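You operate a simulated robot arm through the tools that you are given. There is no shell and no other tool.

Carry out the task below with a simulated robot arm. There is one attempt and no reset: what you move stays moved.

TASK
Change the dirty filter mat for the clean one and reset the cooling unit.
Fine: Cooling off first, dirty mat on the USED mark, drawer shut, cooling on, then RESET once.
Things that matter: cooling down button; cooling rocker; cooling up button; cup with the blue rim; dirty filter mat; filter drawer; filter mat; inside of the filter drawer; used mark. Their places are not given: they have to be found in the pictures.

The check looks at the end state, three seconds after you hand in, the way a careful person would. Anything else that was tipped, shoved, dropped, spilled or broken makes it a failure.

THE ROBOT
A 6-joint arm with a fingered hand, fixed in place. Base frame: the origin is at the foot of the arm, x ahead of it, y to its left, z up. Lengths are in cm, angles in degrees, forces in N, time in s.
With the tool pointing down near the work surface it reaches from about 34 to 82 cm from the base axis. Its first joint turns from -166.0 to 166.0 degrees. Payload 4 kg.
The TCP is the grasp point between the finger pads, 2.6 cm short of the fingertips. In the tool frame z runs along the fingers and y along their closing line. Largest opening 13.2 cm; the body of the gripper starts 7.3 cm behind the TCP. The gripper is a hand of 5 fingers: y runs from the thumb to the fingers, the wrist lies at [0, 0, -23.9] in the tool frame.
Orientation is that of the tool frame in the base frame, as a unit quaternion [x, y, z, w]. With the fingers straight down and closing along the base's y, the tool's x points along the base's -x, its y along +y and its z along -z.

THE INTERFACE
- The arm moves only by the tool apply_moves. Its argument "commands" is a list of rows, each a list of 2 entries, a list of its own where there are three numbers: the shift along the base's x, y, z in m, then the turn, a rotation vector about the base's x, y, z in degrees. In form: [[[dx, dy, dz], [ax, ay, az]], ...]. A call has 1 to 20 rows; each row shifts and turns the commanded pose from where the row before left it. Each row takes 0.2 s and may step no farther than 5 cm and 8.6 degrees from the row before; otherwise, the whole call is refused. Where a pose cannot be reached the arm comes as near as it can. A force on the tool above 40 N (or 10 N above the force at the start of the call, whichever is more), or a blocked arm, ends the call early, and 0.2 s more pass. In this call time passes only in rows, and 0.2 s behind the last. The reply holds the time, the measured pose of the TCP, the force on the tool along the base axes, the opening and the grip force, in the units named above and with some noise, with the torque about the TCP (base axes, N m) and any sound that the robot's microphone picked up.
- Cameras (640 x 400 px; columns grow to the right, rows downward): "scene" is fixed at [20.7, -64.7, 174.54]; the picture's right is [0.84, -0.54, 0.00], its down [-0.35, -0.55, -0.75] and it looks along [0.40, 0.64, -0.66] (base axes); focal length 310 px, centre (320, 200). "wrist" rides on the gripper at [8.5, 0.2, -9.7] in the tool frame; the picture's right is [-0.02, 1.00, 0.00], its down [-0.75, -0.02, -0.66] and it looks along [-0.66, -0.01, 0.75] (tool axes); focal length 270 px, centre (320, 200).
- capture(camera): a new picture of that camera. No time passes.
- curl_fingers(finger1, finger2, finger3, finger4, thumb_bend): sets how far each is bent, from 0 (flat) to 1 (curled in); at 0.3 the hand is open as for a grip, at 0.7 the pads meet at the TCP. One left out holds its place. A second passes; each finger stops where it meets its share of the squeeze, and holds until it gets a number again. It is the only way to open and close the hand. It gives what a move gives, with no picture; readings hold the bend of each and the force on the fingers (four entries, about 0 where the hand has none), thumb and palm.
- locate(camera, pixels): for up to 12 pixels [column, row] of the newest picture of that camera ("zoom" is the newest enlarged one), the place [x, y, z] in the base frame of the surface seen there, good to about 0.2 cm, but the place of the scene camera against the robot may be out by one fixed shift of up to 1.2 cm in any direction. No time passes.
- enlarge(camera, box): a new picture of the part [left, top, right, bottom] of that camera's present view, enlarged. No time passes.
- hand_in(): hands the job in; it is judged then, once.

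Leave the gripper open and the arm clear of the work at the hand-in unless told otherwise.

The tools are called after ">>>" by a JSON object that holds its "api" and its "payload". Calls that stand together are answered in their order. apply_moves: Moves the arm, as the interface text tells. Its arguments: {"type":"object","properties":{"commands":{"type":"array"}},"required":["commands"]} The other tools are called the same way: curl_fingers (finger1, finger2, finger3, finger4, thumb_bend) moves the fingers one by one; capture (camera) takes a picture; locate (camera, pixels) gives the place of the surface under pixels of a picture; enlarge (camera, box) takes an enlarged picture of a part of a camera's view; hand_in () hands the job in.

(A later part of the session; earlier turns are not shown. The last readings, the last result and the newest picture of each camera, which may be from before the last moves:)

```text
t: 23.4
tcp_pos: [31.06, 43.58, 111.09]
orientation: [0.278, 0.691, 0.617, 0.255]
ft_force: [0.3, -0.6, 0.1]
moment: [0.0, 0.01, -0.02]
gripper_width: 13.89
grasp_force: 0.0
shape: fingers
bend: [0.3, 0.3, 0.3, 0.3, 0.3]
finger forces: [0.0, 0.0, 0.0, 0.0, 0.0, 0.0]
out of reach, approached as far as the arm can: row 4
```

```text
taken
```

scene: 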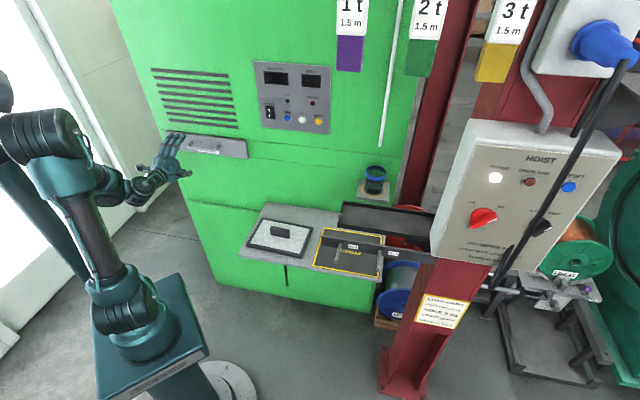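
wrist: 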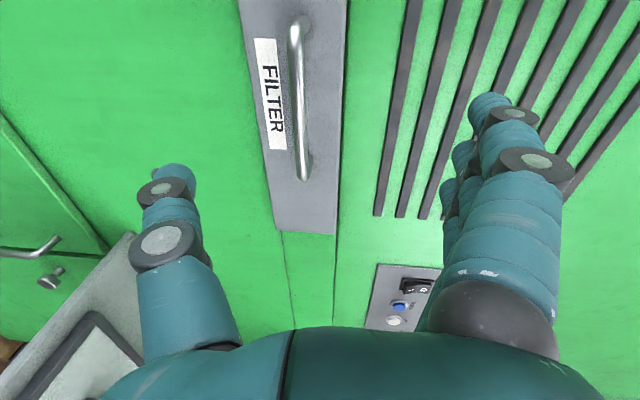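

The hand is now 6° below horizontal (pitch near its limit) at u=-8.3, n=52.9, z=111.1. I'll advance onto the handle, stopping with the bar 1 cm past the TCP, at z=108.8.

>>> {"api": "apply_moves", "payload": {"commands": [[[0.018, 0.0165, -0.0055], [0, 0, 0]], [[0.018, 0.0165, -0.0055], [0, 0, 0]], [[0.018, 0.0165, -0.006], [0, 0, 0]], [[0.018, 0.0165, -0.006], [0, 0, 0]]]}}

>>> {"api": "capture", "payload": {"camera": "wrist"}}

>>> {"api": "enlarge", "payload": {"camera": "scene", "box": [140, 80, 270, 180]}}

```text
t: 24.4
tcp_pos: [38.26, 50.13, 108.85]
orientation: [0.278, 0.69, 0.617, 0.256]
ft_force: [2.0, 0.2, -0.5]
moment: [-0.02, -0.02, 0.0]
gripper_width: 13.9
grasp_force: 0.2
shape: fingers
bend: [0.3, 0.3, 0.3, 0.3, 0.3]
finger forces: [0.1, 0.0, 0.0, 0.0, 0.0, 0.1]
```

```text
taken
```

wrist: 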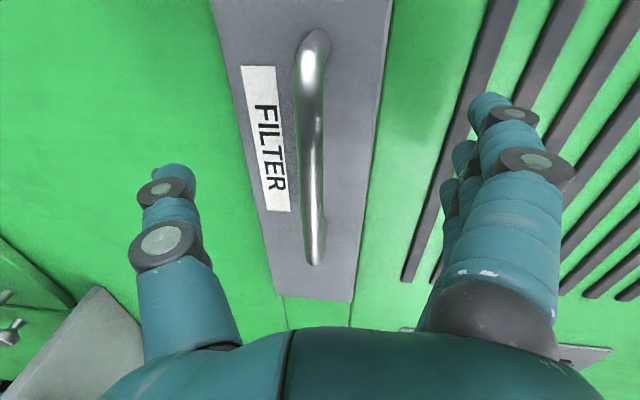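

```text
4.00 times, centred on (205, 130) of scene
```

zoom: 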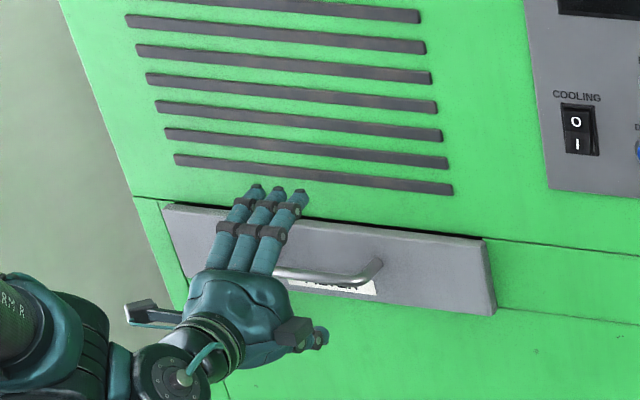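

The bar is centred under the TCP (wrist pixels 310,40 to 315,260). I'll close the hand on it gently in two steps.

>>> {"api": "curl_fingers", "payload": {"finger1": 0.5, "finger2": 0.5, "finger3": 0.5, "finger4": 0.5, "thumb_bend": 0.5}}

>>> {"api": "capture", "payload": {"camera": "wrist"}}

```text
t: 25.4
tcp_pos: [38.29, 50.1, 108.89]
orientation: [0.278, 0.689, 0.618, 0.256]
ft_force: [0.1, 0.4, 0.2]
moment: [0.0, -0.02, 0.0]
gripper_width: 7.58
grasp_force: 0.0
shape: fingers
bend: [0.5, 0.5, 0.5, 0.5, 0.5]
finger forces: [0.0, 0.0, 0.1, 0.0, 0.0, 0.0]
```

```text
taken
```

wrist: 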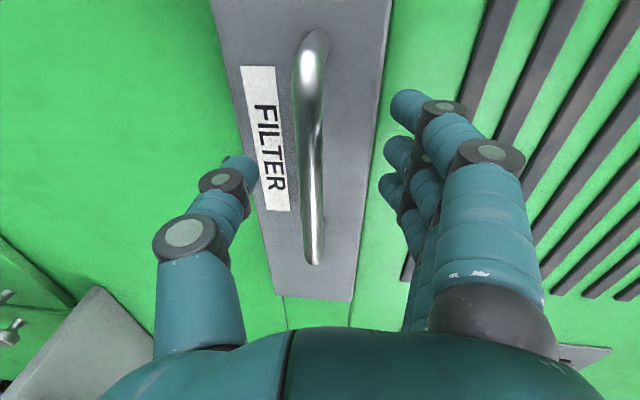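

No contact yet and still centred. I'll close fully onto the bar.

>>> {"api": "curl_fingers", "payload": {"finger1": 0.75, "finger2": 0.75, "finger3": 0.75, "finger4": 0.75, "thumb_bend": 0.75}}

>>> {"api": "capture", "payload": {"camera": "wrist"}}

```text
t: 26.4
tcp_pos: [38.3, 50.24, 108.89]
orientation: [0.278, 0.69, 0.618, 0.256]
ft_force: [2.8, 2.5, 0.1]
moment: [-0.02, 0.03, -0.02]
gripper_width: 2.49
grasp_force: 12.9
shape: fingers
bend: [0.73, 0.73, 0.73, 0.73, 0.69]
finger forces: [3.6, 3.6, 3.4, 3.4, 11.9, 0.0]
```

```text
taken
```

wrist: 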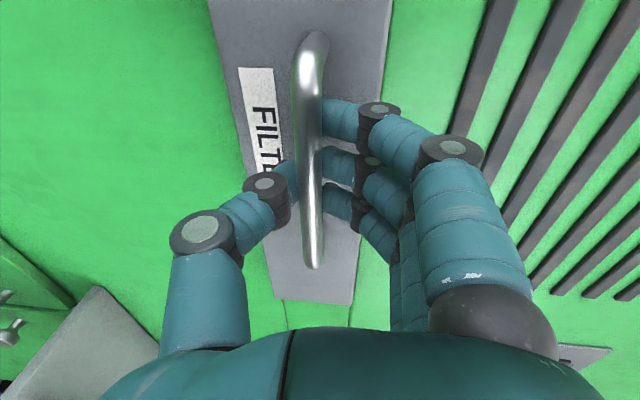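

The grip is good at 12.9 N. I'll pull the drawer out along the outward normal, gradually pitching the hand down so the wrist stays in reach.

>>> {"api": "apply_moves", "payload": {"commands": [[[-0.007, -0.00714, 0], [0, 0, 0]], [[-0.007, -0.00714, 0], [-1.43, 1.4, 0]], [[-0.007, -0.00714, 0], [-1.43, 1.4, 0]], [[-0.007, -0.00714, 0], [-1.43, 1.4, 0]], [[-0.007, -0.00714, 0], [-1.43, 1.4, 0]], [[-0.007, -0.00714, 0], [-1.43, 1.4, 0]]]}}

>>> {"api": "capture", "payload": {"camera": "scene"}}

>>> {"api": "capture", "payload": {"camera": "wrist"}}

```text
t: 27.8
tcp_pos: [34.3, 45.87, 108.66]
orientation: [0.299, 0.744, 0.551, 0.231]
ft_force: [1.5, -1.1, -9.3]
moment: [-0.01, 0.04, 0.0]
gripper_width: 2.15
grasp_force: 5.4
shape: fingers
bend: [0.75, 0.74, 0.74, 0.75, 0.71]
finger forces: [0.9, 0.1, 0.0, 0.8, 10.4, 0.1]
```

```text
taken
```

scene: 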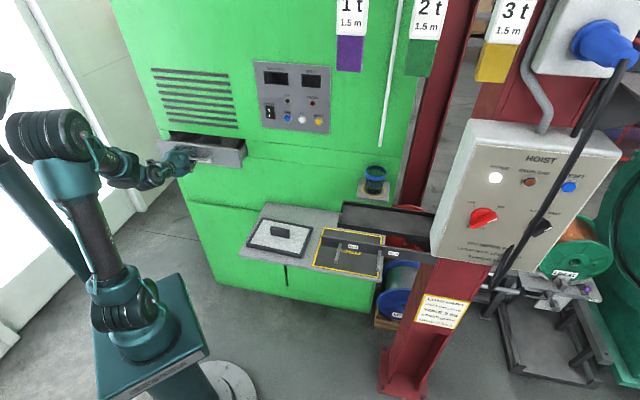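

```text
taken
```

wrist: 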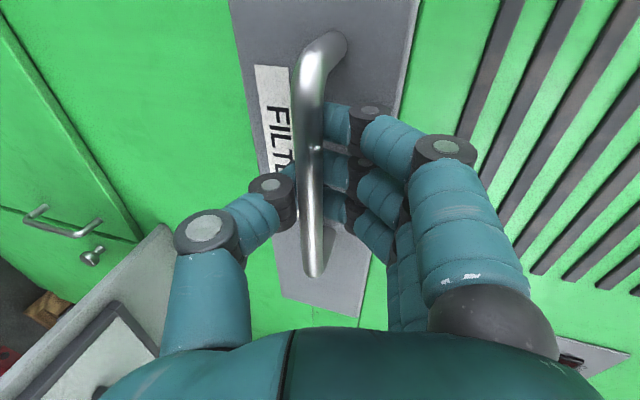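

The drawer is out about 6 cm. I'll keep pulling with slight upward compensation.

>>> {"api": "apply_moves", "payload": {"commands": [[[-0.007, -0.00714, 0.001], [-1.43, 1.4, 0]], [[-0.007, -0.00714, 0.001], [-1.43, 1.4, 0]], [[-0.007, -0.00714, 0.001], [-1.43, 1.4, 0]], [[-0.007, -0.00714, 0.0005], [-1.43, 1.4, 0]], [[-0.007, -0.00714, 0.0005], [-1.43, 1.4, 0]], [[-0.007, -0.00714, 0.0005], [-1.43, 1.4, 0]], [[-0.007, -0.00714, 0.0005], [-1.43, 1.4, 0]]]}}

>>> {"api": "capture", "payload": {"camera": "wrist"}}

>>> {"api": "enlarge", "payload": {"camera": "scene", "box": [100, 70, 280, 210]}}

```text
t: 29.4
tcp_pos: [29.21, 41.01, 109.67]
orientation: [0.323, 0.804, 0.461, 0.19]
ft_force: [2.7, -2.9, -20.5]
moment: [0.02, -0.07, -0.01]
gripper_width: 2.61
grasp_force: 10.1
shape: fingers
bend: [0.75, 0.75, 0.75, 0.75, 0.66]
finger forces: [0.0, 0.0, 0.1, 0.0, 21.1, 0.0]
```

```text
taken
```

wrist: 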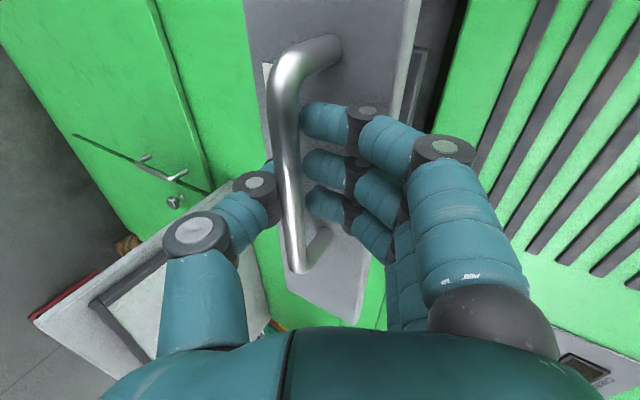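

```text
2.86 times, centred on (190, 140) of scene
```

zoom: 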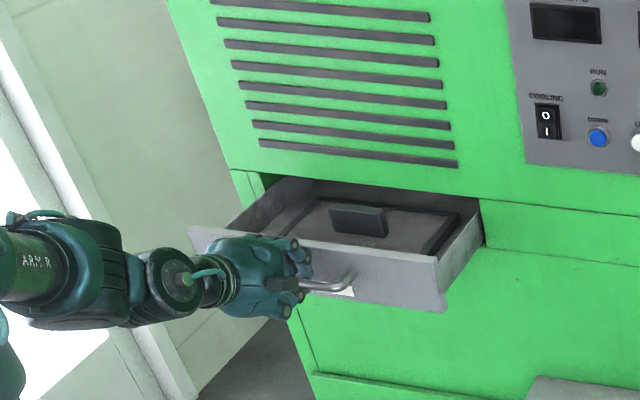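

The drawer is about 13 cm out and I can see the dirty mat with its grip block. I'm lifting a bit (20 N), so I'll lower slightly and keep pulling.

>>> {"api": "apply_moves", "payload": {"commands": [[[-0.004, -0.004, -0.005], [0, 0, 0]], [[-0.007, -0.00714, -0.002], [-1.43, 1.4, 0]], [[-0.007, -0.00714, 0], [-1.43, 1.4, 0]], [[-0.007, -0.00714, 0.0], [-1.43, 1.4, 0]], [[-0.007, -0.00714, 0.0], [-1.43, 1.4, 0]], [[-0.007, -0.00714, 0.0], [-1.43, 1.4, 0]]]}}

>>> {"api": "capture", "payload": {"camera": "wrist"}}

>>> {"api": "enlarge", "payload": {"camera": "scene", "box": [100, 70, 280, 210]}}

```text
t: 30.8
tcp_pos: [25.42, 36.88, 108.68]
orientation: [0.339, 0.842, 0.388, 0.16]
ft_force: [-4.3, 4.3, -9.9]
moment: [0.09, 0.0, -0.04]
gripper_width: 2.18
grasp_force: 5.1
shape: fingers
bend: [0.75, 0.75, 0.75, 0.75, 0.69]
finger forces: [0.2, 0.0, 0.0, 0.1, 10.4, 0.1]
```

```text
taken
```

wrist: 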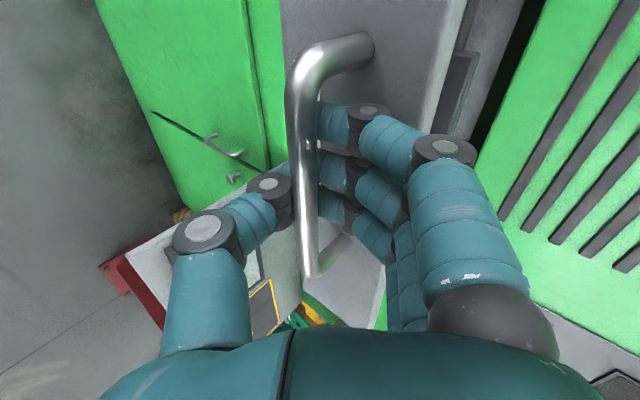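

```text
2.86 times, centred on (190, 140) of scene
```

zoom: 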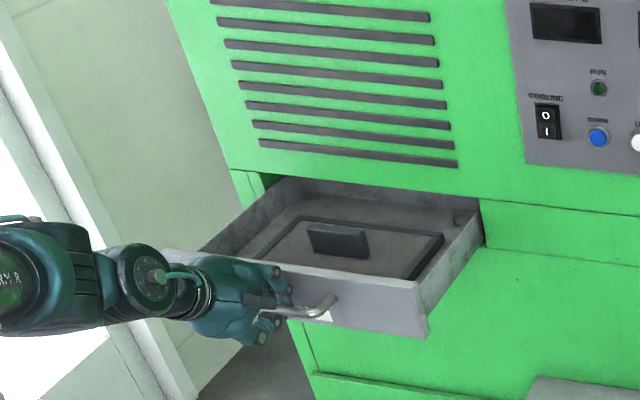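

The drawer is out about 18.5 cm and the whole mat is visible. I'll pull a bit more for clearance.

>>> {"api": "apply_moves", "payload": {"commands": [[[-0.005, -0.0051, 0], [-1.0, 1.0, 0]], [[-0.005, -0.0051, 0], [-1.0, 1.0, 0]], [[-0.005, -0.0051, 0], [-1.0, 1.0, 0]]]}}

>>> {"api": "enlarge", "payload": {"camera": "scene", "box": [100, 70, 280, 210]}}

```text
t: 31.6
tcp_pos: [23.91, 35.39, 108.88]
orientation: [0.344, 0.855, 0.357, 0.149]
ft_force: [-3.4, 2.6, -17.5]
moment: [0.16, -0.04, -0.03]
gripper_width: 2.21
grasp_force: 7.7
shape: fingers
bend: [0.75, 0.75, 0.75, 0.75, 0.69]
finger forces: [0.2, 0.1, 0.1, 0.3, 15.3, 0.0]
```

```text
2.86 times, centred on (190, 140) of scene
```

zoom: 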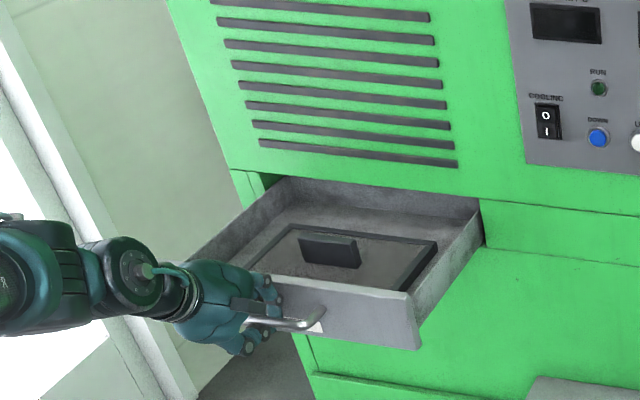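

The drawer is open about 20 cm, enough clearance. I'll open the thumb first and ease the fingers off the bar.

>>> {"api": "curl_fingers", "payload": {"thumb_bend": 0.3, "finger1": 0.6, "finger2": 0.6, "finger3": 0.6, "finger4": 0.6}}

>>> {"api": "capture", "payload": {"camera": "wrist"}}

```text
t: 32.6
tcp_pos: [23.9, 35.58, 108.92]
orientation: [0.344, 0.855, 0.358, 0.148]
ft_force: [-0.4, 0.0, 0.0]
moment: [0.04, 0.01, -0.02]
gripper_width: 9.0
grasp_force: 0.2
shape: fingers
bend: [0.6, 0.6, 0.6, 0.6, 0.3]
finger forces: [0.0, 0.0, 0.1, 0.0, 0.1, 0.1]
```

```text
taken
```

wrist: 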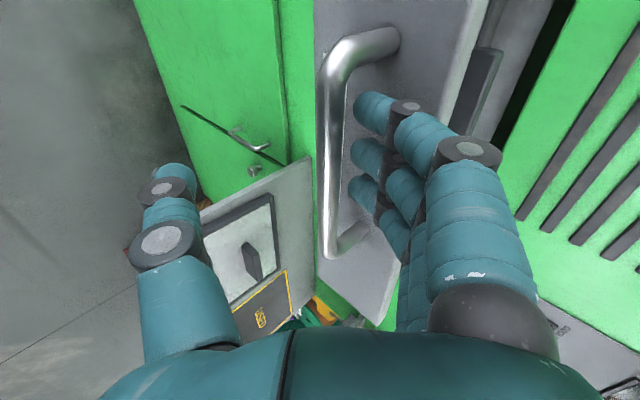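

No contact now. I'll lift up and slightly back off the handle, then rotate to fingers-down above the drawer.

>>> {"api": "apply_moves", "payload": {"commands": [[[-0.007, -0.007, 0.015], [0, 0, 0]], [[-0.005, -0.005, 0.02], [0, 0, 0]], [[0, 0, 0.03], [0, 0, 0]], [[0, 0, 0.04], [0, 0, 0]], [[0, 0, 0.04], [0, 0, 0]]]}}

>>> {"api": "curl_fingers", "payload": {"thumb_bend": 0.3, "finger1": 0.3, "finger2": 0.3, "finger3": 0.3, "finger4": 0.3}}

>>> {"api": "apply_moves", "payload": {"commands": [[[0.01, 0.01, 0.01], [-5.36, 5.25, 0]], [[0.01, 0.01, 0.01], [-5.36, 5.25, 0]], [[0.01, 0.01, 0.005], [-5.36, 5.25, 0]], [[0.01, 0.01, 0.0], [-5.36, 5.25, 0]], [[0.01, 0.01, 0.0], [-5.36, 5.25, 0]]]}}

>>> {"api": "capture", "payload": {"camera": "wrist"}}

>>> {"api": "capture", "payload": {"camera": "scene"}}

```text
t: 33.8
tcp_pos: [22.72, 34.32, 123.38]
orientation: [0.344, 0.856, 0.357, 0.149]
ft_force: [-0.9, -0.5, 0.3]
moment: [0.0, -0.04, 0.02]
gripper_width: 9.03
grasp_force: 0.0
shape: fingers
bend: [0.6, 0.6, 0.6, 0.6, 0.3]
finger forces: [0.0, 0.1, 0.0, 0.0, 0.0, 0.1]
```

```text
t: 34.8
tcp_pos: [22.57, 34.33, 123.28]
orientation: [0.345, 0.855, 0.358, 0.148]
ft_force: [0.4, -0.3, 0.1]
moment: [0.02, 0.02, 0.01]
gripper_width: 13.84
grasp_force: 0.1
shape: fingers
bend: [0.3, 0.3, 0.3, 0.3, 0.3]
finger forces: [0.0, 0.0, 0.0, 0.1, 0.0, 0.0]
```

```text
t: 36.0
tcp_pos: [27.91, 39.27, 125.93]
orientation: [0.375, 0.924, 0.064, 0.027]
ft_force: [1.0, -2.2, 0.4]
moment: [0.11, 0.06, -0.03]
gripper_width: 13.87
grasp_force: 0.0
shape: fingers
bend: [0.3, 0.3, 0.3, 0.3, 0.3]
finger forces: [0.1, 0.0, 0.0, 0.0, 0.0, 0.0]
```

```text
taken
```

wrist: 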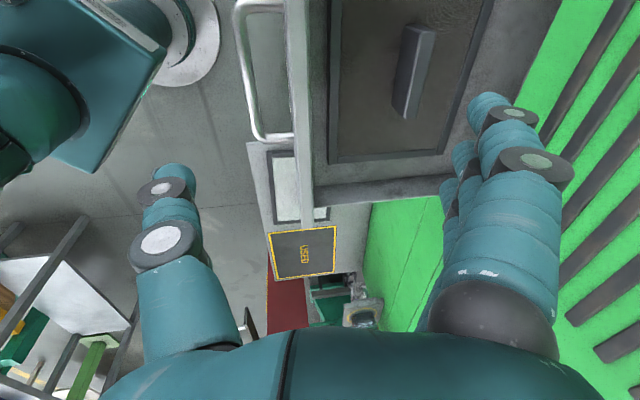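

```text
taken
```

scene: 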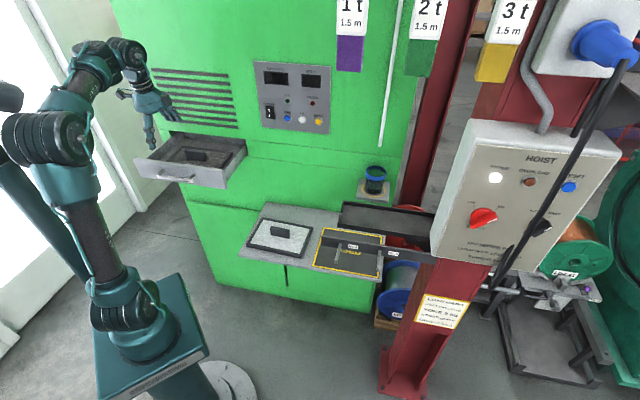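

The drawer is open with the dirty mat visible (knob around wrist pixel 414,70). I'll locate the knob, mat corners and drawer rims.

>>> {"api": "enlarge", "payload": {"camera": "wrist", "box": [280, 0, 560, 210]}}

>>> {"api": "locate", "payload": {"camera": "wrist", "pixels": [[426, 32], [408, 110], [417, 70], [425, 68], [403, 70], [335, 160], [440, 152], [350, 80], [318, 120], [300, 100], [500, 60], [430, 185]]}}

>>> {"api": "enlarge", "payload": {"camera": "scene", "box": [120, 100, 270, 210]}}

>>> {"api": "locate", "payload": {"camera": "zoom", "pixels": [[290, 195], [330, 202], [375, 208], [335, 220], [330, 235], [240, 222], [400, 255], [440, 215], [270, 175], [330, 165], [500, 180], [200, 200]]}}

```text
1.90 times, centred on (420, 105) of wrist
```

zoom: 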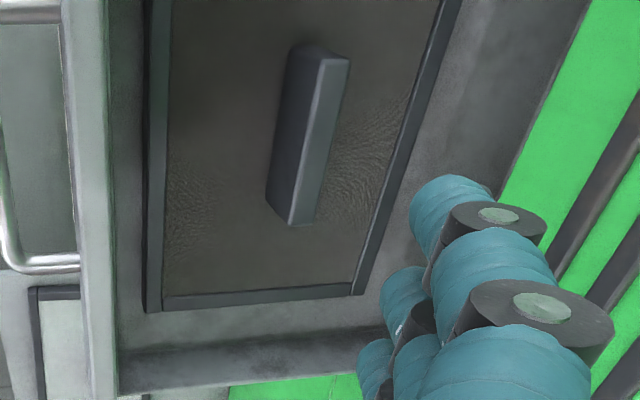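

```text
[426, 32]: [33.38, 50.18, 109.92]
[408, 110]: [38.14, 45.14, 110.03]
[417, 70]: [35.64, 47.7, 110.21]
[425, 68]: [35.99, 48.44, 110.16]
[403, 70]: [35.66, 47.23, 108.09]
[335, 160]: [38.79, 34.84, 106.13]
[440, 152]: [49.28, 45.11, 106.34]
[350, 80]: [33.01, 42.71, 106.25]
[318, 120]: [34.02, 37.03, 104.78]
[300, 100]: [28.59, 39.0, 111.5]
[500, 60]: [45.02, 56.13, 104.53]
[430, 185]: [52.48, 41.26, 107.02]
```

```text
3.64 times, centred on (195, 155) of scene
```

zoom: 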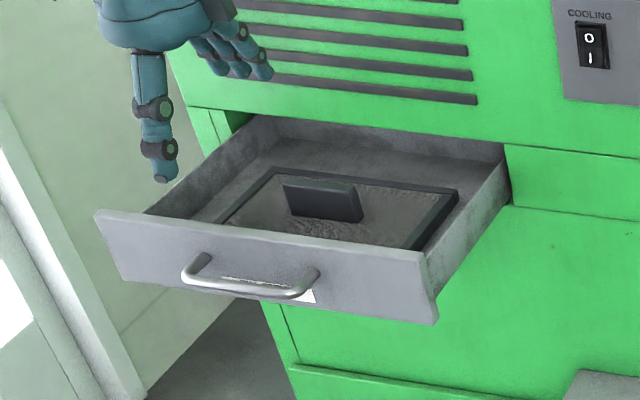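

```text
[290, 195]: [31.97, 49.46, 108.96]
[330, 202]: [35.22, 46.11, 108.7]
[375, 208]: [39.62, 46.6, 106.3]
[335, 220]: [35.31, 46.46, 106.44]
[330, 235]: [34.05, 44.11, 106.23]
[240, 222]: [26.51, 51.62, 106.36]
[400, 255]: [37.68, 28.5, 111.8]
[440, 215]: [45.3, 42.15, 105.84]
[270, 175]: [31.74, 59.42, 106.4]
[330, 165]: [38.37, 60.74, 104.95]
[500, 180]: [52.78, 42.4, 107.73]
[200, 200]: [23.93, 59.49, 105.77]
```

Dirty mat knob: centre (35.8,47.7), top z=110.1, running along the cabinet, with the mat top at 106.3. I'll grip it with the hand leaning 26° so it later fits under the tray at the USED mark. I'll move above the knob with that tilt.

>>> {"api": "apply_moves", "payload": {"commands": [[[0.016, 0.017, 0], [-5.7, 5.6, 0]], [[0.016, 0.017, -0.01], [-4.55, -4.64, 0]], [[0.016, 0.017, -0.01], [-4.55, -4.64, 0]], [[0.016, 0.017, -0.01], [-4.55, -4.64, 0]], [[0.015, 0.016, -0.01], [-4.55, -4.64, 0]]]}}

>>> {"api": "capture", "payload": {"camera": "wrist"}}

>>> {"api": "capture", "payload": {"camera": "scene"}}

```text
t: 37.2
tcp_pos: [33.93, 45.88, 121.85]
orientation: [0.366, 0.91, -0.072, 0.18]
ft_force: [0.8, 0.2, -0.5]
moment: [-0.01, 0.01, 0.01]
gripper_width: 13.86
grasp_force: 0.0
shape: fingers
bend: [0.3, 0.3, 0.3, 0.3, 0.3]
finger forces: [0.0, 0.0, 0.0, 0.0, 0.0, 0.0]
out of reach, approached as far as the arm can: row 2, 5
```

```text
taken
```

wrist: 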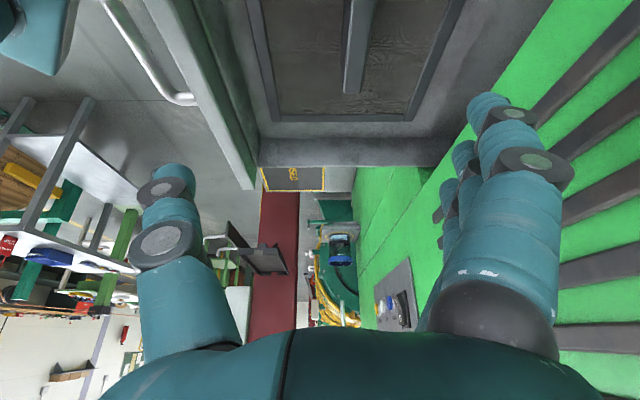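

```text
taken
```

scene: 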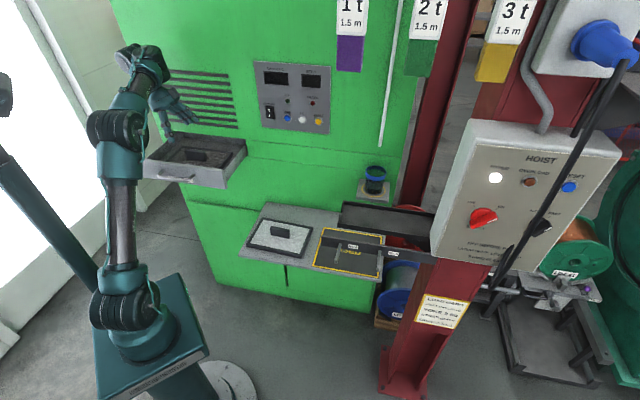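

Slightly short of the target because the arm is nearly stretched at this height; lowering will help. I'll narrow the hand a bit, then come down over the knob.

>>> {"api": "curl_fingers", "payload": {"finger1": 0.45, "finger2": 0.45, "finger3": 0.45, "finger4": 0.45, "thumb_bend": 0.45}}

>>> {"api": "apply_moves", "payload": {"commands": [[[0.003, 0.003, -0.02], [0, 0, 0]], [[0.006, 0.006, -0.02], [0, 0, 0]], [[0.005, 0.005, -0.02], [0, 0, 0]], [[0.004, 0.004, -0.015], [0, 0, 0]]]}}

>>> {"api": "capture", "payload": {"camera": "wrist"}}

>>> {"api": "enlarge", "payload": {"camera": "scene", "box": [120, 80, 270, 190]}}

```text
t: 38.2
tcp_pos: [33.98, 45.95, 121.85]
orientation: [0.365, 0.911, -0.072, 0.18]
ft_force: [-0.2, 0.3, -0.1]
moment: [0.03, -0.01, -0.02]
gripper_width: 9.19
grasp_force: 0.0
shape: fingers
bend: [0.45, 0.45, 0.45, 0.45, 0.45]
finger forces: [0.1, 0.1, 0.0, 0.1, 0.1, 0.1]
```

```text
t: 39.2
tcp_pos: [35.74, 47.69, 114.31]
orientation: [0.366, 0.91, -0.072, 0.179]
ft_force: [-0.5, 0.6, -0.7]
moment: [0.0, 0.04, -0.03]
gripper_width: 9.19
grasp_force: 0.1
shape: fingers
bend: [0.45, 0.45, 0.45, 0.45, 0.45]
finger forces: [0.0, 0.1, 0.1, 0.0, 0.0, 0.0]
```

```text
taken
```

wrist: 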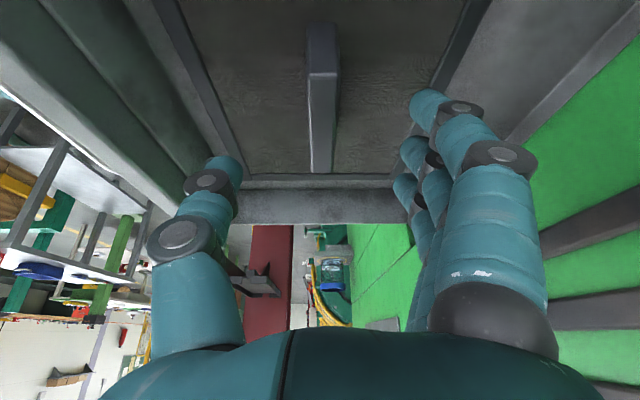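

```text
3.64 times, centred on (195, 135) of scene
```

zoom: 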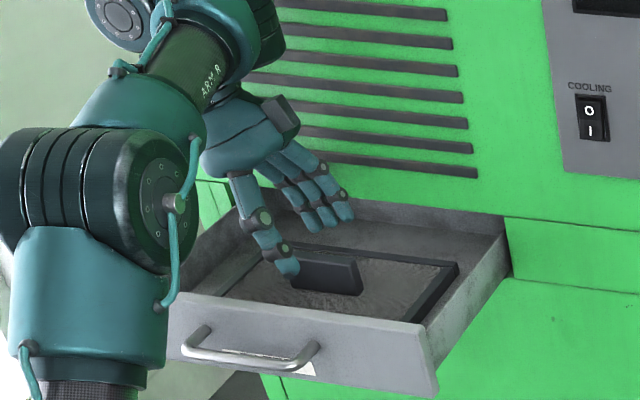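

The knob is centred between thumb and fingers (column about 322). I'll locate it and the fingertips once more before lowering.

>>> {"api": "locate", "payload": {"camera": "wrist", "pixels": [[322, 30], [322, 68], [322, 165], [311, 70], [336, 70], [428, 100], [412, 150], [403, 185], [225, 168], [250, 150], [380, 150], [320, 205]]}}

```text
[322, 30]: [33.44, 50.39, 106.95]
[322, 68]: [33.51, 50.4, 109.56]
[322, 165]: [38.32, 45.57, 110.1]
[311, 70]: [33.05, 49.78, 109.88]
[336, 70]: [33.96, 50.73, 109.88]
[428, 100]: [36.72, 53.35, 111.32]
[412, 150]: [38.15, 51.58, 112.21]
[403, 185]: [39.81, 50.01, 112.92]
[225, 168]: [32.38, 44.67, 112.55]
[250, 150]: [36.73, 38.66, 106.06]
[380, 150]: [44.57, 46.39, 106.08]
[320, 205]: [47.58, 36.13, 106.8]
```

Lowering 4.2 cm puts the lowest fingertip just above the mat surface, beside the knob.

>>> {"api": "apply_moves", "payload": {"commands": [[[0.001, 0.0005, -0.015], [0, 0, 0]], [[0.001, 0.0005, -0.015], [0, 0, 0]], [[0, 0, -0.012], [0, 0, 0]]]}}

>>> {"api": "curl_fingers", "payload": {"finger1": 0.6, "finger2": 0.6, "finger3": 0.6, "finger4": 0.6, "thumb_bend": 0.6}}

>>> {"api": "capture", "payload": {"camera": "wrist"}}

>>> {"api": "enlarge", "payload": {"camera": "scene", "box": [150, 90, 260, 180]}}

```text
t: 40.0
tcp_pos: [36.12, 49.04, 111.07]
orientation: [0.367, 0.91, -0.074, 0.178]
ft_force: [-0.2, 0.6, -0.5]
moment: [-0.02, -0.02, 0.03]
gripper_width: 9.18
grasp_force: 0.1
shape: fingers
bend: [0.45, 0.45, 0.45, 0.45, 0.45]
finger forces: [0.1, 0.0, 0.1, 0.0, 0.1, 0.0]
out of reach, approached as far as the arm can: row 2, 3
```

```text
t: 41.0
tcp_pos: [36.17, 49.05, 111.18]
orientation: [0.366, 0.91, -0.074, 0.178]
ft_force: [0.2, 0.3, -0.2]
moment: [0.01, -0.01, 0.0]
gripper_width: 4.68
grasp_force: 0.3
shape: fingers
bend: [0.6, 0.6, 0.6, 0.6, 0.6]
finger forces: [0.0, 0.1, 0.0, 0.0, 0.2, 0.0]
```

```text
taken
```

wrist: 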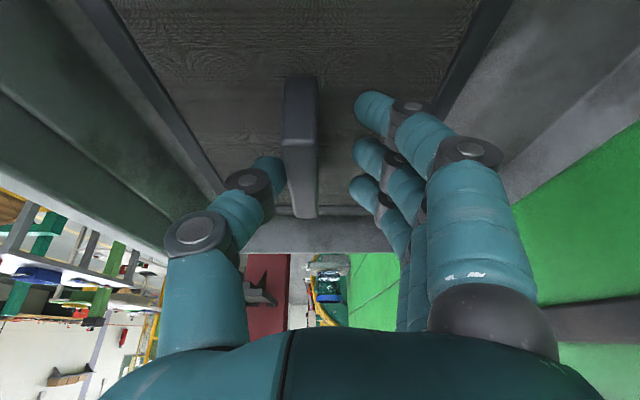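

```text
4.44 times, centred on (205, 135) of scene
```

zoom: 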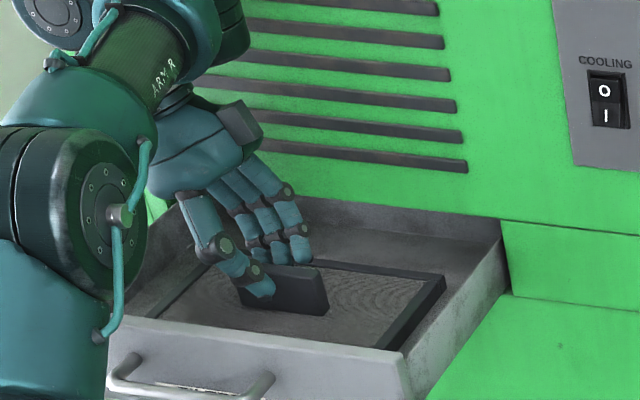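

The arm drifted about 1.2 cm toward the cabinet here, at a wrist limit for this lean. I'll check where thumb and fingertips are relative to the knob before deciding.

>>> {"api": "locate", "payload": {"camera": "wrist", "pixels": [[270, 170], [262, 162], [298, 100], [300, 150], [300, 205], [365, 108], [364, 155], [360, 190], [310, 85], [275, 185]]}}

>>> {"api": "enlarge", "payload": {"camera": "wrist", "box": [220, 60, 440, 230]}}

```text
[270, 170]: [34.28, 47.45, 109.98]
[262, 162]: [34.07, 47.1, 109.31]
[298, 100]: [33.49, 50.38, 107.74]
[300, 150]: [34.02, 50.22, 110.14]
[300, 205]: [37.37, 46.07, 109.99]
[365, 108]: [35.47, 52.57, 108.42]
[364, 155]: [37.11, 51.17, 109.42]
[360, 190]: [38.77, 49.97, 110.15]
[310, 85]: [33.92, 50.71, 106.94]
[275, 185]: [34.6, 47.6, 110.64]
```

```text
2.35 times, centred on (330, 145) of wrist
```

zoom: 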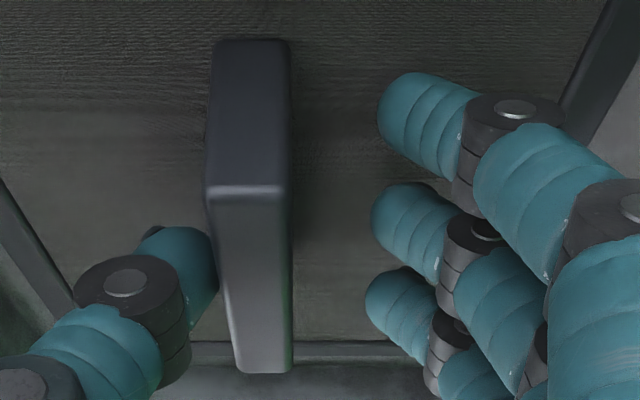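

Grip height is about 1.5 cm too high on the knob for a secure hold. I'll reopen, raise, reduce the lean to about 17° and come down again.

>>> {"api": "curl_fingers", "payload": {"finger1": 0.45, "finger2": 0.45, "finger3": 0.45, "finger4": 0.45, "thumb_bend": 0.45}}

>>> {"api": "apply_moves", "payload": {"commands": [[[0, 0, 0.02], [0, 0, 0]], [[-0.001, -0.006, 0.02], [0, 0, 0]], [[-0.001, -0.006, 0.01], [0.64, 6.37, 0]]]}}

```text
t: 42.0
tcp_pos: [36.02, 49.13, 111.19]
orientation: [0.365, 0.911, -0.074, 0.179]
ft_force: [0.4, 0.0, 0.4]
moment: [-0.02, -0.02, -0.02]
gripper_width: 9.0
grasp_force: 0.1
shape: fingers
bend: [0.45, 0.45, 0.45, 0.45, 0.45]
finger forces: [0.1, 0.1, 0.0, 0.0, 0.0, 0.0]
```

```text
t: 42.8
tcp_pos: [35.9, 47.92, 116.17]
orientation: [0.362, 0.919, -0.088, 0.125]
ft_force: [-0.8, 0.2, -0.4]
moment: [0.02, 0.0, 0.01]
gripper_width: 9.0
grasp_force: 0.0
shape: fingers
bend: [0.45, 0.45, 0.45, 0.45, 0.45]
finger forces: [0.0, 0.1, 0.0, 0.0, 0.0, 0.0]
```

Now the lean is 17° with a slight bias to the cabinet, position on target. I'll lower in two stages.

>>> {"api": "apply_moves", "payload": {"commands": [[[0, 0, -0.015], [0, 0, 0]], [[0, 0, -0.015], [0, 0, 0]], [[0, 0, -0.015], [0, 0, 0]]]}}

```text
t: 43.6
tcp_pos: [36.25, 48.14, 111.61]
orientation: [0.362, 0.919, -0.086, 0.126]
ft_force: [0.5, 0.2, 0.4]
moment: [-0.01, -0.02, -0.02]
gripper_width: 9.02
grasp_force: 0.1
shape: fingers
bend: [0.45, 0.45, 0.45, 0.45, 0.45]
finger forces: [0.0, 0.1, 0.1, 0.0, 0.0, 0.0]
```

>>> {"api": "apply_moves", "payload": {"commands": [[[-0.002, -0.002, -0.009], [0, 0, 0]], [[-0.001, -0.001, -0.008], [0, 0, 0]]]}}

>>> {"api": "capture", "payload": {"camera": "wrist"}}

>>> {"api": "capture", "payload": {"camera": "scene"}}

```text
t: 44.2
tcp_pos: [36.1, 47.65, 110.55]
orientation: [0.363, 0.919, -0.081, 0.13]
ft_force: [0.4, 0.7, 12.8]
moment: [0.77, -0.17, 0.06]
gripper_width: 9.41
grasp_force: 5.9
shape: fingers
bend: [0.44, 0.45, 0.45, 0.45, 0.45]
finger forces: [12.4, 0.0, 0.0, 0.0, 0.0, 0.1]
stopped in row 2: the force on the tool passed its limit at 45 N (the readings are from after the stop); the commanded pose is now the measured one
```

```text
taken
```

wrist: 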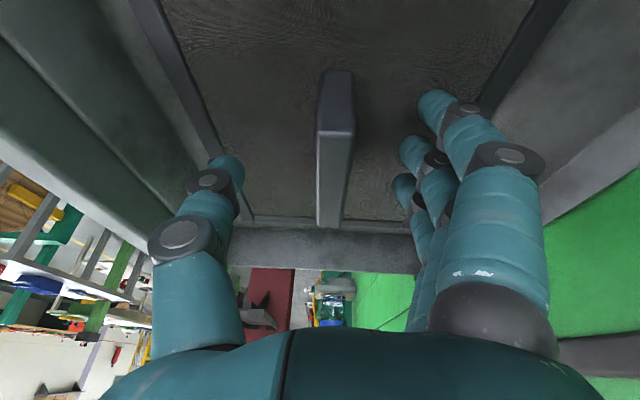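

```text
taken
```

scene: 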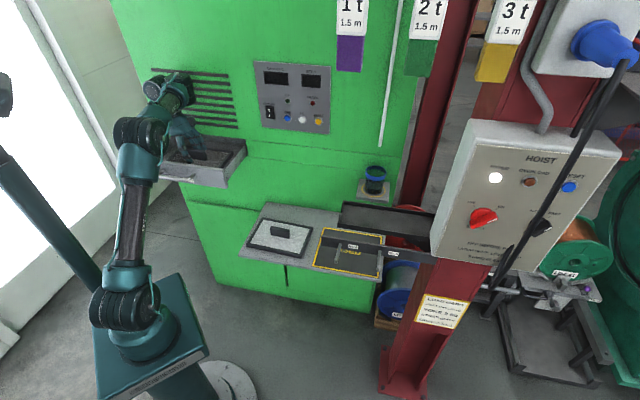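

Finger 1's tip just touched the mat surface, so the depth is right. I'll lift 0.3 cm and close on the knob.

>>> {"api": "apply_moves", "payload": {"commands": [[[0, 0, 0.003], [0, 0, 0]]]}}

>>> {"api": "curl_fingers", "payload": {"finger1": 0.62, "finger2": 0.62, "finger3": 0.62, "finger4": 0.62, "thumb_bend": 0.62}}

>>> {"api": "capture", "payload": {"camera": "wrist"}}

```text
t: 44.6
tcp_pos: [36.1, 47.7, 110.8]
orientation: [0.363, 0.919, -0.083, 0.129]
ft_force: [-0.2, -0.7, 0.4]
moment: [0.0, -0.01, 0.02]
gripper_width: 9.14
grasp_force: 0.0
shape: fingers
bend: [0.44, 0.45, 0.45, 0.45, 0.45]
finger forces: [0.4, 0.0, 0.0, 0.0, 0.1, 0.1]
```

```text
t: 45.6
tcp_pos: [35.98, 47.83, 110.73]
orientation: [0.363, 0.919, -0.082, 0.128]
ft_force: [0.5, 0.8, -0.7]
moment: [-0.02, -0.01, -0.01]
gripper_width: 4.16
grasp_force: 0.3
shape: fingers
bend: [0.61, 0.62, 0.62, 0.62, 0.62]
finger forces: [0.3, 0.0, 0.0, 0.0, 0.0, 0.0]
```

```text
taken
```

wrist: 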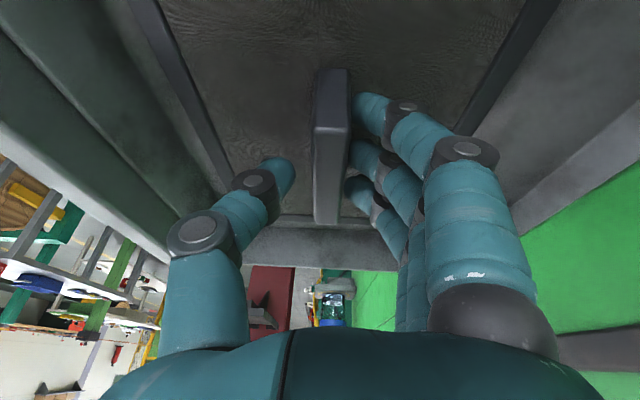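

>>> {"api": "locate", "payload": {"camera": "wrist", "pixels": [[362, 108], [360, 155], [355, 190], [285, 172], [330, 110], [332, 140], [330, 210]]}}

```text
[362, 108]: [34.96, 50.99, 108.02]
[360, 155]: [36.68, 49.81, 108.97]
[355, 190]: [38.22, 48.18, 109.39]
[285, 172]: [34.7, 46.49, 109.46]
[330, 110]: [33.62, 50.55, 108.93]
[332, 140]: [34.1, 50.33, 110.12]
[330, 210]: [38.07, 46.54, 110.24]
```

Fingers are near the knob on one side with more gap at the thumb. I'll lower 0.6 cm, shift 0.5 cm toward the cabinet to centre, then close firmly.

>>> {"api": "apply_moves", "payload": {"commands": [[[0.004, 0.004, 0], [0, 0, 0]], [[0, 0, -0.006], [0, 0, 0]]]}}

>>> {"api": "curl_fingers", "payload": {"finger1": 0.8, "finger2": 0.8, "finger3": 0.8, "finger4": 0.8, "thumb_bend": 0.8}}

>>> {"api": "capture", "payload": {"camera": "wrist"}}

>>> {"api": "enlarge", "payload": {"camera": "scene", "box": [140, 80, 270, 190]}}

```text
t: 46.2
tcp_pos: [36.49, 47.99, 110.23]
orientation: [0.362, 0.919, -0.081, 0.13]
ft_force: [0.9, -1.0, 13.6]
moment: [0.35, 0.12, -0.08]
gripper_width: 3.75
grasp_force: 7.0
shape: fingers
bend: [0.68, 0.62, 0.62, 0.62, 0.62]
finger forces: [13.0, 0.0, 0.0, 0.0, 1.4, 0.0]
```

```text
t: 47.2
tcp_pos: [36.22, 48.07, 110.13]
orientation: [0.364, 0.919, -0.083, 0.128]
ft_force: [-1.4, -1.2, -0.2]
moment: [-0.1, 0.11, -0.02]
gripper_width: 2.94
grasp_force: 23.3
shape: fingers
bend: [0.75, 0.73, 0.73, 0.73, 0.69]
finger forces: [6.6, 5.1, 5.4, 5.7, 23.1, 0.0]
```

```text
taken
```

wrist: 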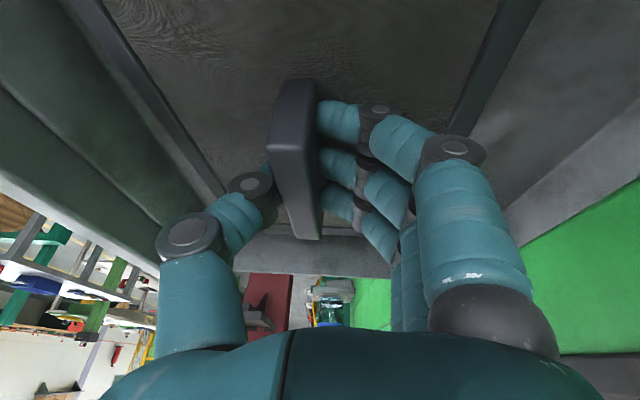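

```text
3.64 times, centred on (205, 135) of scene
```

zoom: 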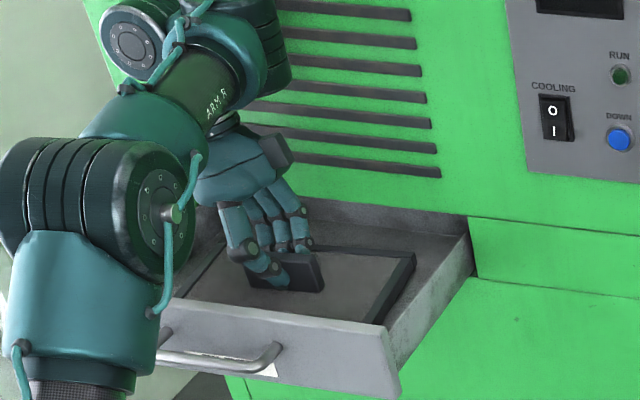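

All fingers hold the knob (23 N). I'll lift slowly and check.

>>> {"api": "apply_moves", "payload": {"commands": [[[0, 0, 0.01], [0, 0, 0]], [[0, 0, 0.01], [0, 0, 0]], [[0, 0, 0.01], [0, 0, 0]]]}}

>>> {"api": "enlarge", "payload": {"camera": "scene", "box": [140, 80, 270, 190]}}

>>> {"api": "capture", "payload": {"camera": "wrist"}}

```text
t: 48.0
tcp_pos: [36.28, 48.26, 113.24]
orientation: [0.363, 0.919, -0.083, 0.128]
ft_force: [-0.4, 0.1, -2.3]
moment: [0.01, -0.05, -0.01]
gripper_width: 2.97
grasp_force: 23.4
shape: fingers
bend: [0.75, 0.74, 0.74, 0.74, 0.69]
finger forces: [6.6, 5.2, 5.5, 6.0, 23.4, 0.0]
```

```text
3.64 times, centred on (205, 135) of scene
```

zoom: 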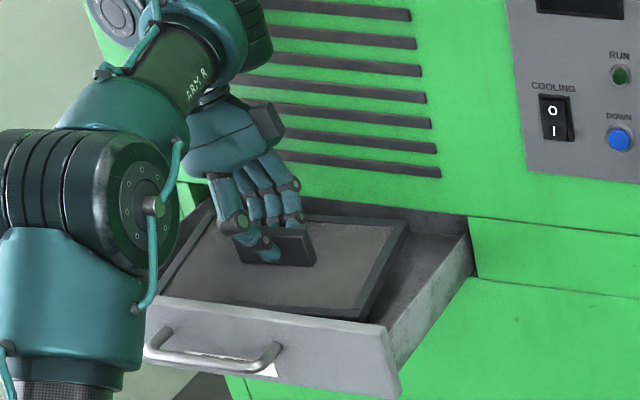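

```text
taken
```

wrist: 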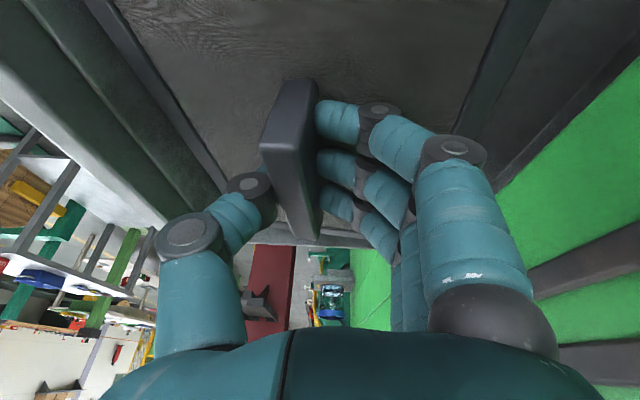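

The mat lifts cleanly (about 2 N). I'll continue up until it clears the drawer front, then move it out from the cabinet.

>>> {"api": "apply_moves", "payload": {"commands": [[[0, 0, 0.015], [0, 0, 0]], [[0, 0, 0.02], [0, 0, 0]], [[0, 0, 0.02], [0, 0, 0]], [[-0.001, -0.001, 0.015], [0, 0, 0]]]}}

>>> {"api": "capture", "payload": {"camera": "scene"}}

```text
t: 49.0
tcp_pos: [36.33, 47.96, 120.25]
orientation: [0.362, 0.92, -0.082, 0.128]
ft_force: [0.2, 1.3, -2.2]
moment: [0.03, -0.03, -0.01]
gripper_width: 2.93
grasp_force: 23.2
shape: fingers
bend: [0.75, 0.74, 0.74, 0.74, 0.69]
finger forces: [6.6, 5.2, 5.5, 6.0, 23.6, 0.0]
```

```text
taken
```

scene: 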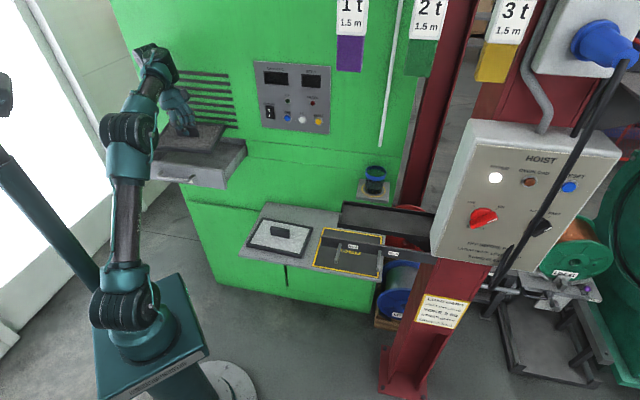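

The mat is clear (bottom about 114.7). Moving outward 10 cm from the cabinet.

>>> {"api": "apply_moves", "payload": {"commands": [[[-0.0175, -0.01785, 0], [0, 0, 0]], [[-0.0175, -0.01785, 0], [0, 0, 0]], [[-0.0175, -0.01785, 0], [0, 0, 0]], [[-0.0175, -0.01785, 0], [0, 0, 0]], [[0.0214, -0.021, 0], [0, 0, 0]], [[0.0214, -0.021, 0], [0, 0, 0]], [[0.0214, -0.021, 0], [0, 0, 0]]]}}

>>> {"api": "capture", "payload": {"camera": "scene"}}

```text
t: 50.6
tcp_pos: [35.94, 34.3, 120.08]
orientation: [0.362, 0.92, -0.082, 0.128]
ft_force: [-0.4, -0.3, -0.5]
moment: [0.04, 0.01, 0.01]
gripper_width: 2.91
grasp_force: 23.6
shape: fingers
bend: [0.75, 0.74, 0.74, 0.74, 0.69]
finger forces: [6.5, 5.1, 5.5, 5.9, 23.5, 0.0]
```

```text
taken
```

scene: 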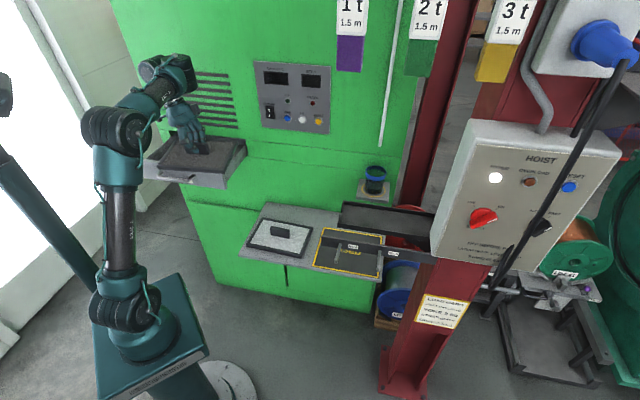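

Tracking well. Next, along the cabinet toward the shelf, staying high.

>>> {"api": "apply_moves", "payload": {"commands": [[[0.0214, -0.0212, 0], [0, 0, 0]], [[0.0214, -0.0212, 0], [0, 0, 0]], [[0.0214, -0.0212, 0], [0, 0, 0]], [[0.0214, -0.0212, 0], [0, 0, 0]], [[0.0214, -0.0212, 0], [0, 0, 0]], [[0.0214, -0.0212, 0], [0, 0, 0]], [[0.0214, -0.0212, 0], [0, 0, 0]]]}}

>>> {"api": "capture", "payload": {"camera": "scene"}}

```text
t: 52.2
tcp_pos: [51.21, 20.6, 121.7]
orientation: [0.363, 0.919, -0.083, 0.127]
ft_force: [1.5, 0.6, -1.0]
moment: [0.02, -0.01, 0.04]
gripper_width: 2.95
grasp_force: 23.0
shape: fingers
bend: [0.75, 0.74, 0.74, 0.74, 0.69]
finger forces: [6.3, 5.1, 5.5, 5.8, 23.2, 0.1]
out of reach, approached as far as the arm can: row 1, 2, 3, 6
```

```text
taken
```

scene: 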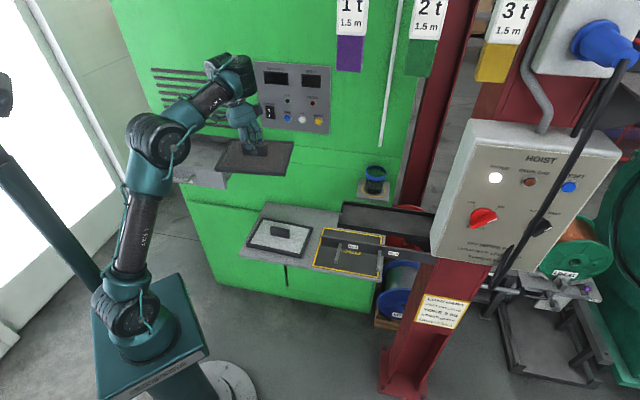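

Near the reach limit at this height, so I'll lower while moving right; the mat is already clear of the drawer's right end.

>>> {"api": "apply_moves", "payload": {"commands": [[[0.007, -0.011, -0.025], [0, 0, 0]], [[0.007, -0.011, -0.025], [0, 0, 0]], [[0.009, -0.011, -0.025], [0, 0, 0]], [[0.009, -0.011, -0.025], [0, 0, 0]], [[0.009, -0.011, -0.025], [0, 0, 0]]]}}

>>> {"api": "capture", "payload": {"camera": "scene"}}

>>> {"api": "capture", "payload": {"camera": "wrist"}}

```text
t: 53.4
tcp_pos: [60.42, 18.63, 116.78]
orientation: [0.363, 0.919, -0.084, 0.128]
ft_force: [0.9, 0.5, 0.3]
moment: [0.03, -0.03, -0.03]
gripper_width: 2.94
grasp_force: 23.1
shape: fingers
bend: [0.75, 0.74, 0.74, 0.74, 0.69]
finger forces: [6.2, 5.3, 5.5, 5.9, 23.2, 0.0]
out of reach, approached as far as the arm can: row 1, 2, 3, 4, 5
```

```text
taken
```

scene: 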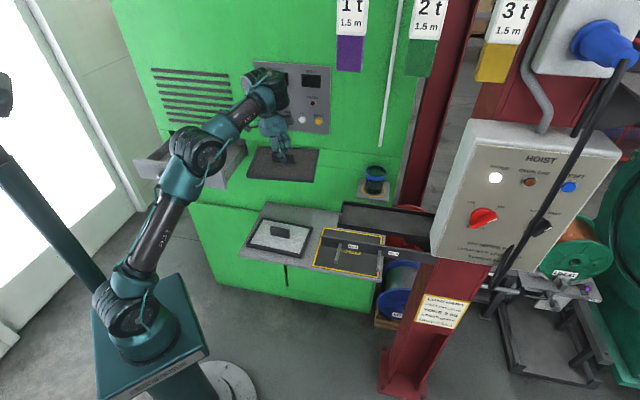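

```text
taken
```

wrist: 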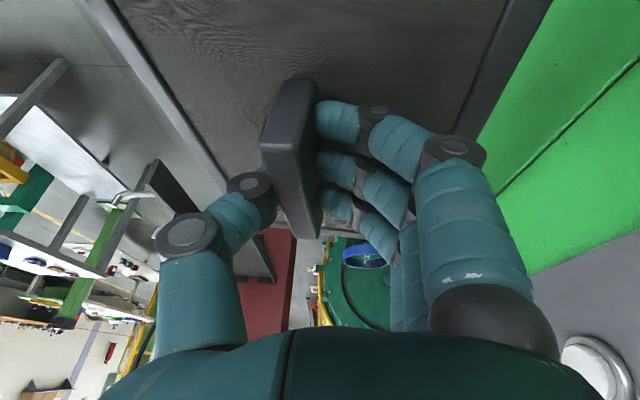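

The arm stretched instead of bending, so the TCP drifted toward the cabinet; there's still clearance. Before moving on I'll look closely at the arm's joints to understand the limit.

>>> {"api": "enlarge", "payload": {"camera": "scene", "box": [80, 50, 330, 210]}}

>>> {"api": "enlarge", "payload": {"camera": "scene", "box": [220, 50, 340, 190]}}

>>> {"api": "locate", "payload": {"camera": "scene", "pixels": [[115, 300], [160, 225], [195, 150], [225, 120], [265, 90], [285, 85], [275, 125], [270, 165], [310, 175], [255, 165], [300, 152], [285, 158]]}}

```text
2.50 times, centred on (205, 130) of scene
```

zoom: 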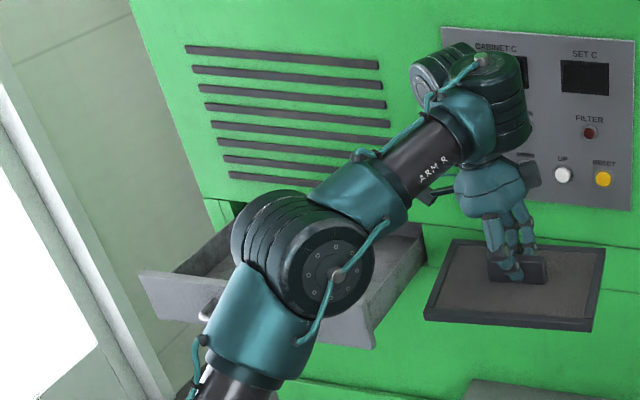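

```text
2.86 times, centred on (280, 120) of scene
```

zoom: 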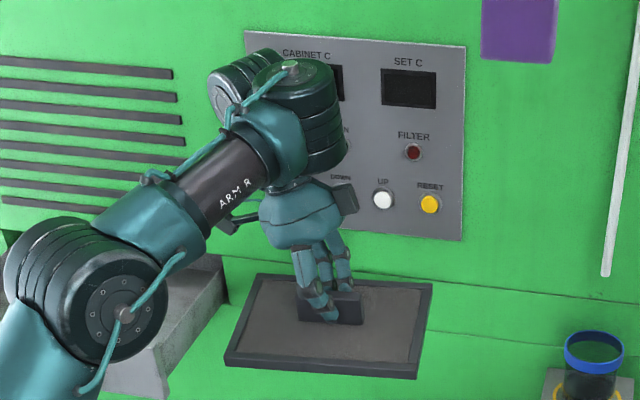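

```text
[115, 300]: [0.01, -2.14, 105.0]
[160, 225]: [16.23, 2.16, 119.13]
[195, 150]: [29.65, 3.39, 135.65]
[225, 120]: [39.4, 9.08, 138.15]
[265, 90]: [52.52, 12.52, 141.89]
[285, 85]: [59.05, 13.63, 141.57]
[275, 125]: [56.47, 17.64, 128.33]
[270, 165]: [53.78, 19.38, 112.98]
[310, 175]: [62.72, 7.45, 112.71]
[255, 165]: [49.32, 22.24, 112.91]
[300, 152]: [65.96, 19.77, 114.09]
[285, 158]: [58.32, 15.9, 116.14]
```

The wrist has a singular posture when the hand is square to the forearm. It passes freely only when the hand lies in the arm's plane. I'll take the hand upright (removing the sideways lean, with the mat tilting briefly in free air), cross it there, then lean again on the far side.

>>> {"api": "apply_moves", "payload": {"commands": [[[-0.012, -0.012, 0.01], [8.0, 2.15, 0]], [[-0.012, -0.012, 0.01], [8.0, 2.15, 0]]]}}

>>> {"api": "capture", "payload": {"camera": "scene"}}

```text
t: 54.0
tcp_pos: [57.97, 16.07, 118.64]
orientation: [0.375, 0.926, 0.032, 0.041]
ft_force: [0.5, 0.7, -1.7]
moment: [-0.03, 0.0, 0.03]
gripper_width: 2.95
grasp_force: 23.5
shape: fingers
bend: [0.75, 0.74, 0.74, 0.74, 0.69]
finger forces: [6.2, 5.2, 5.5, 5.9, 23.4, 0.1]
```

```text
taken
```

scene: 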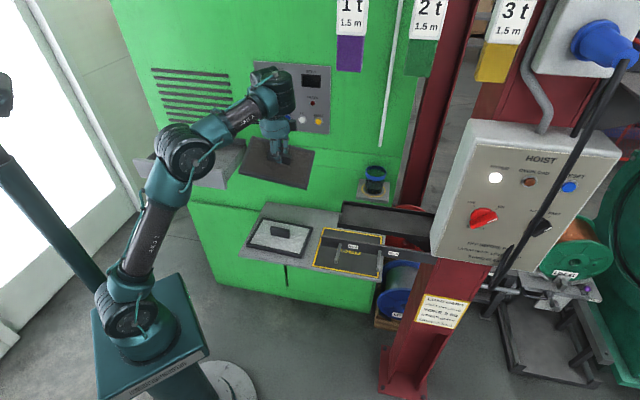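

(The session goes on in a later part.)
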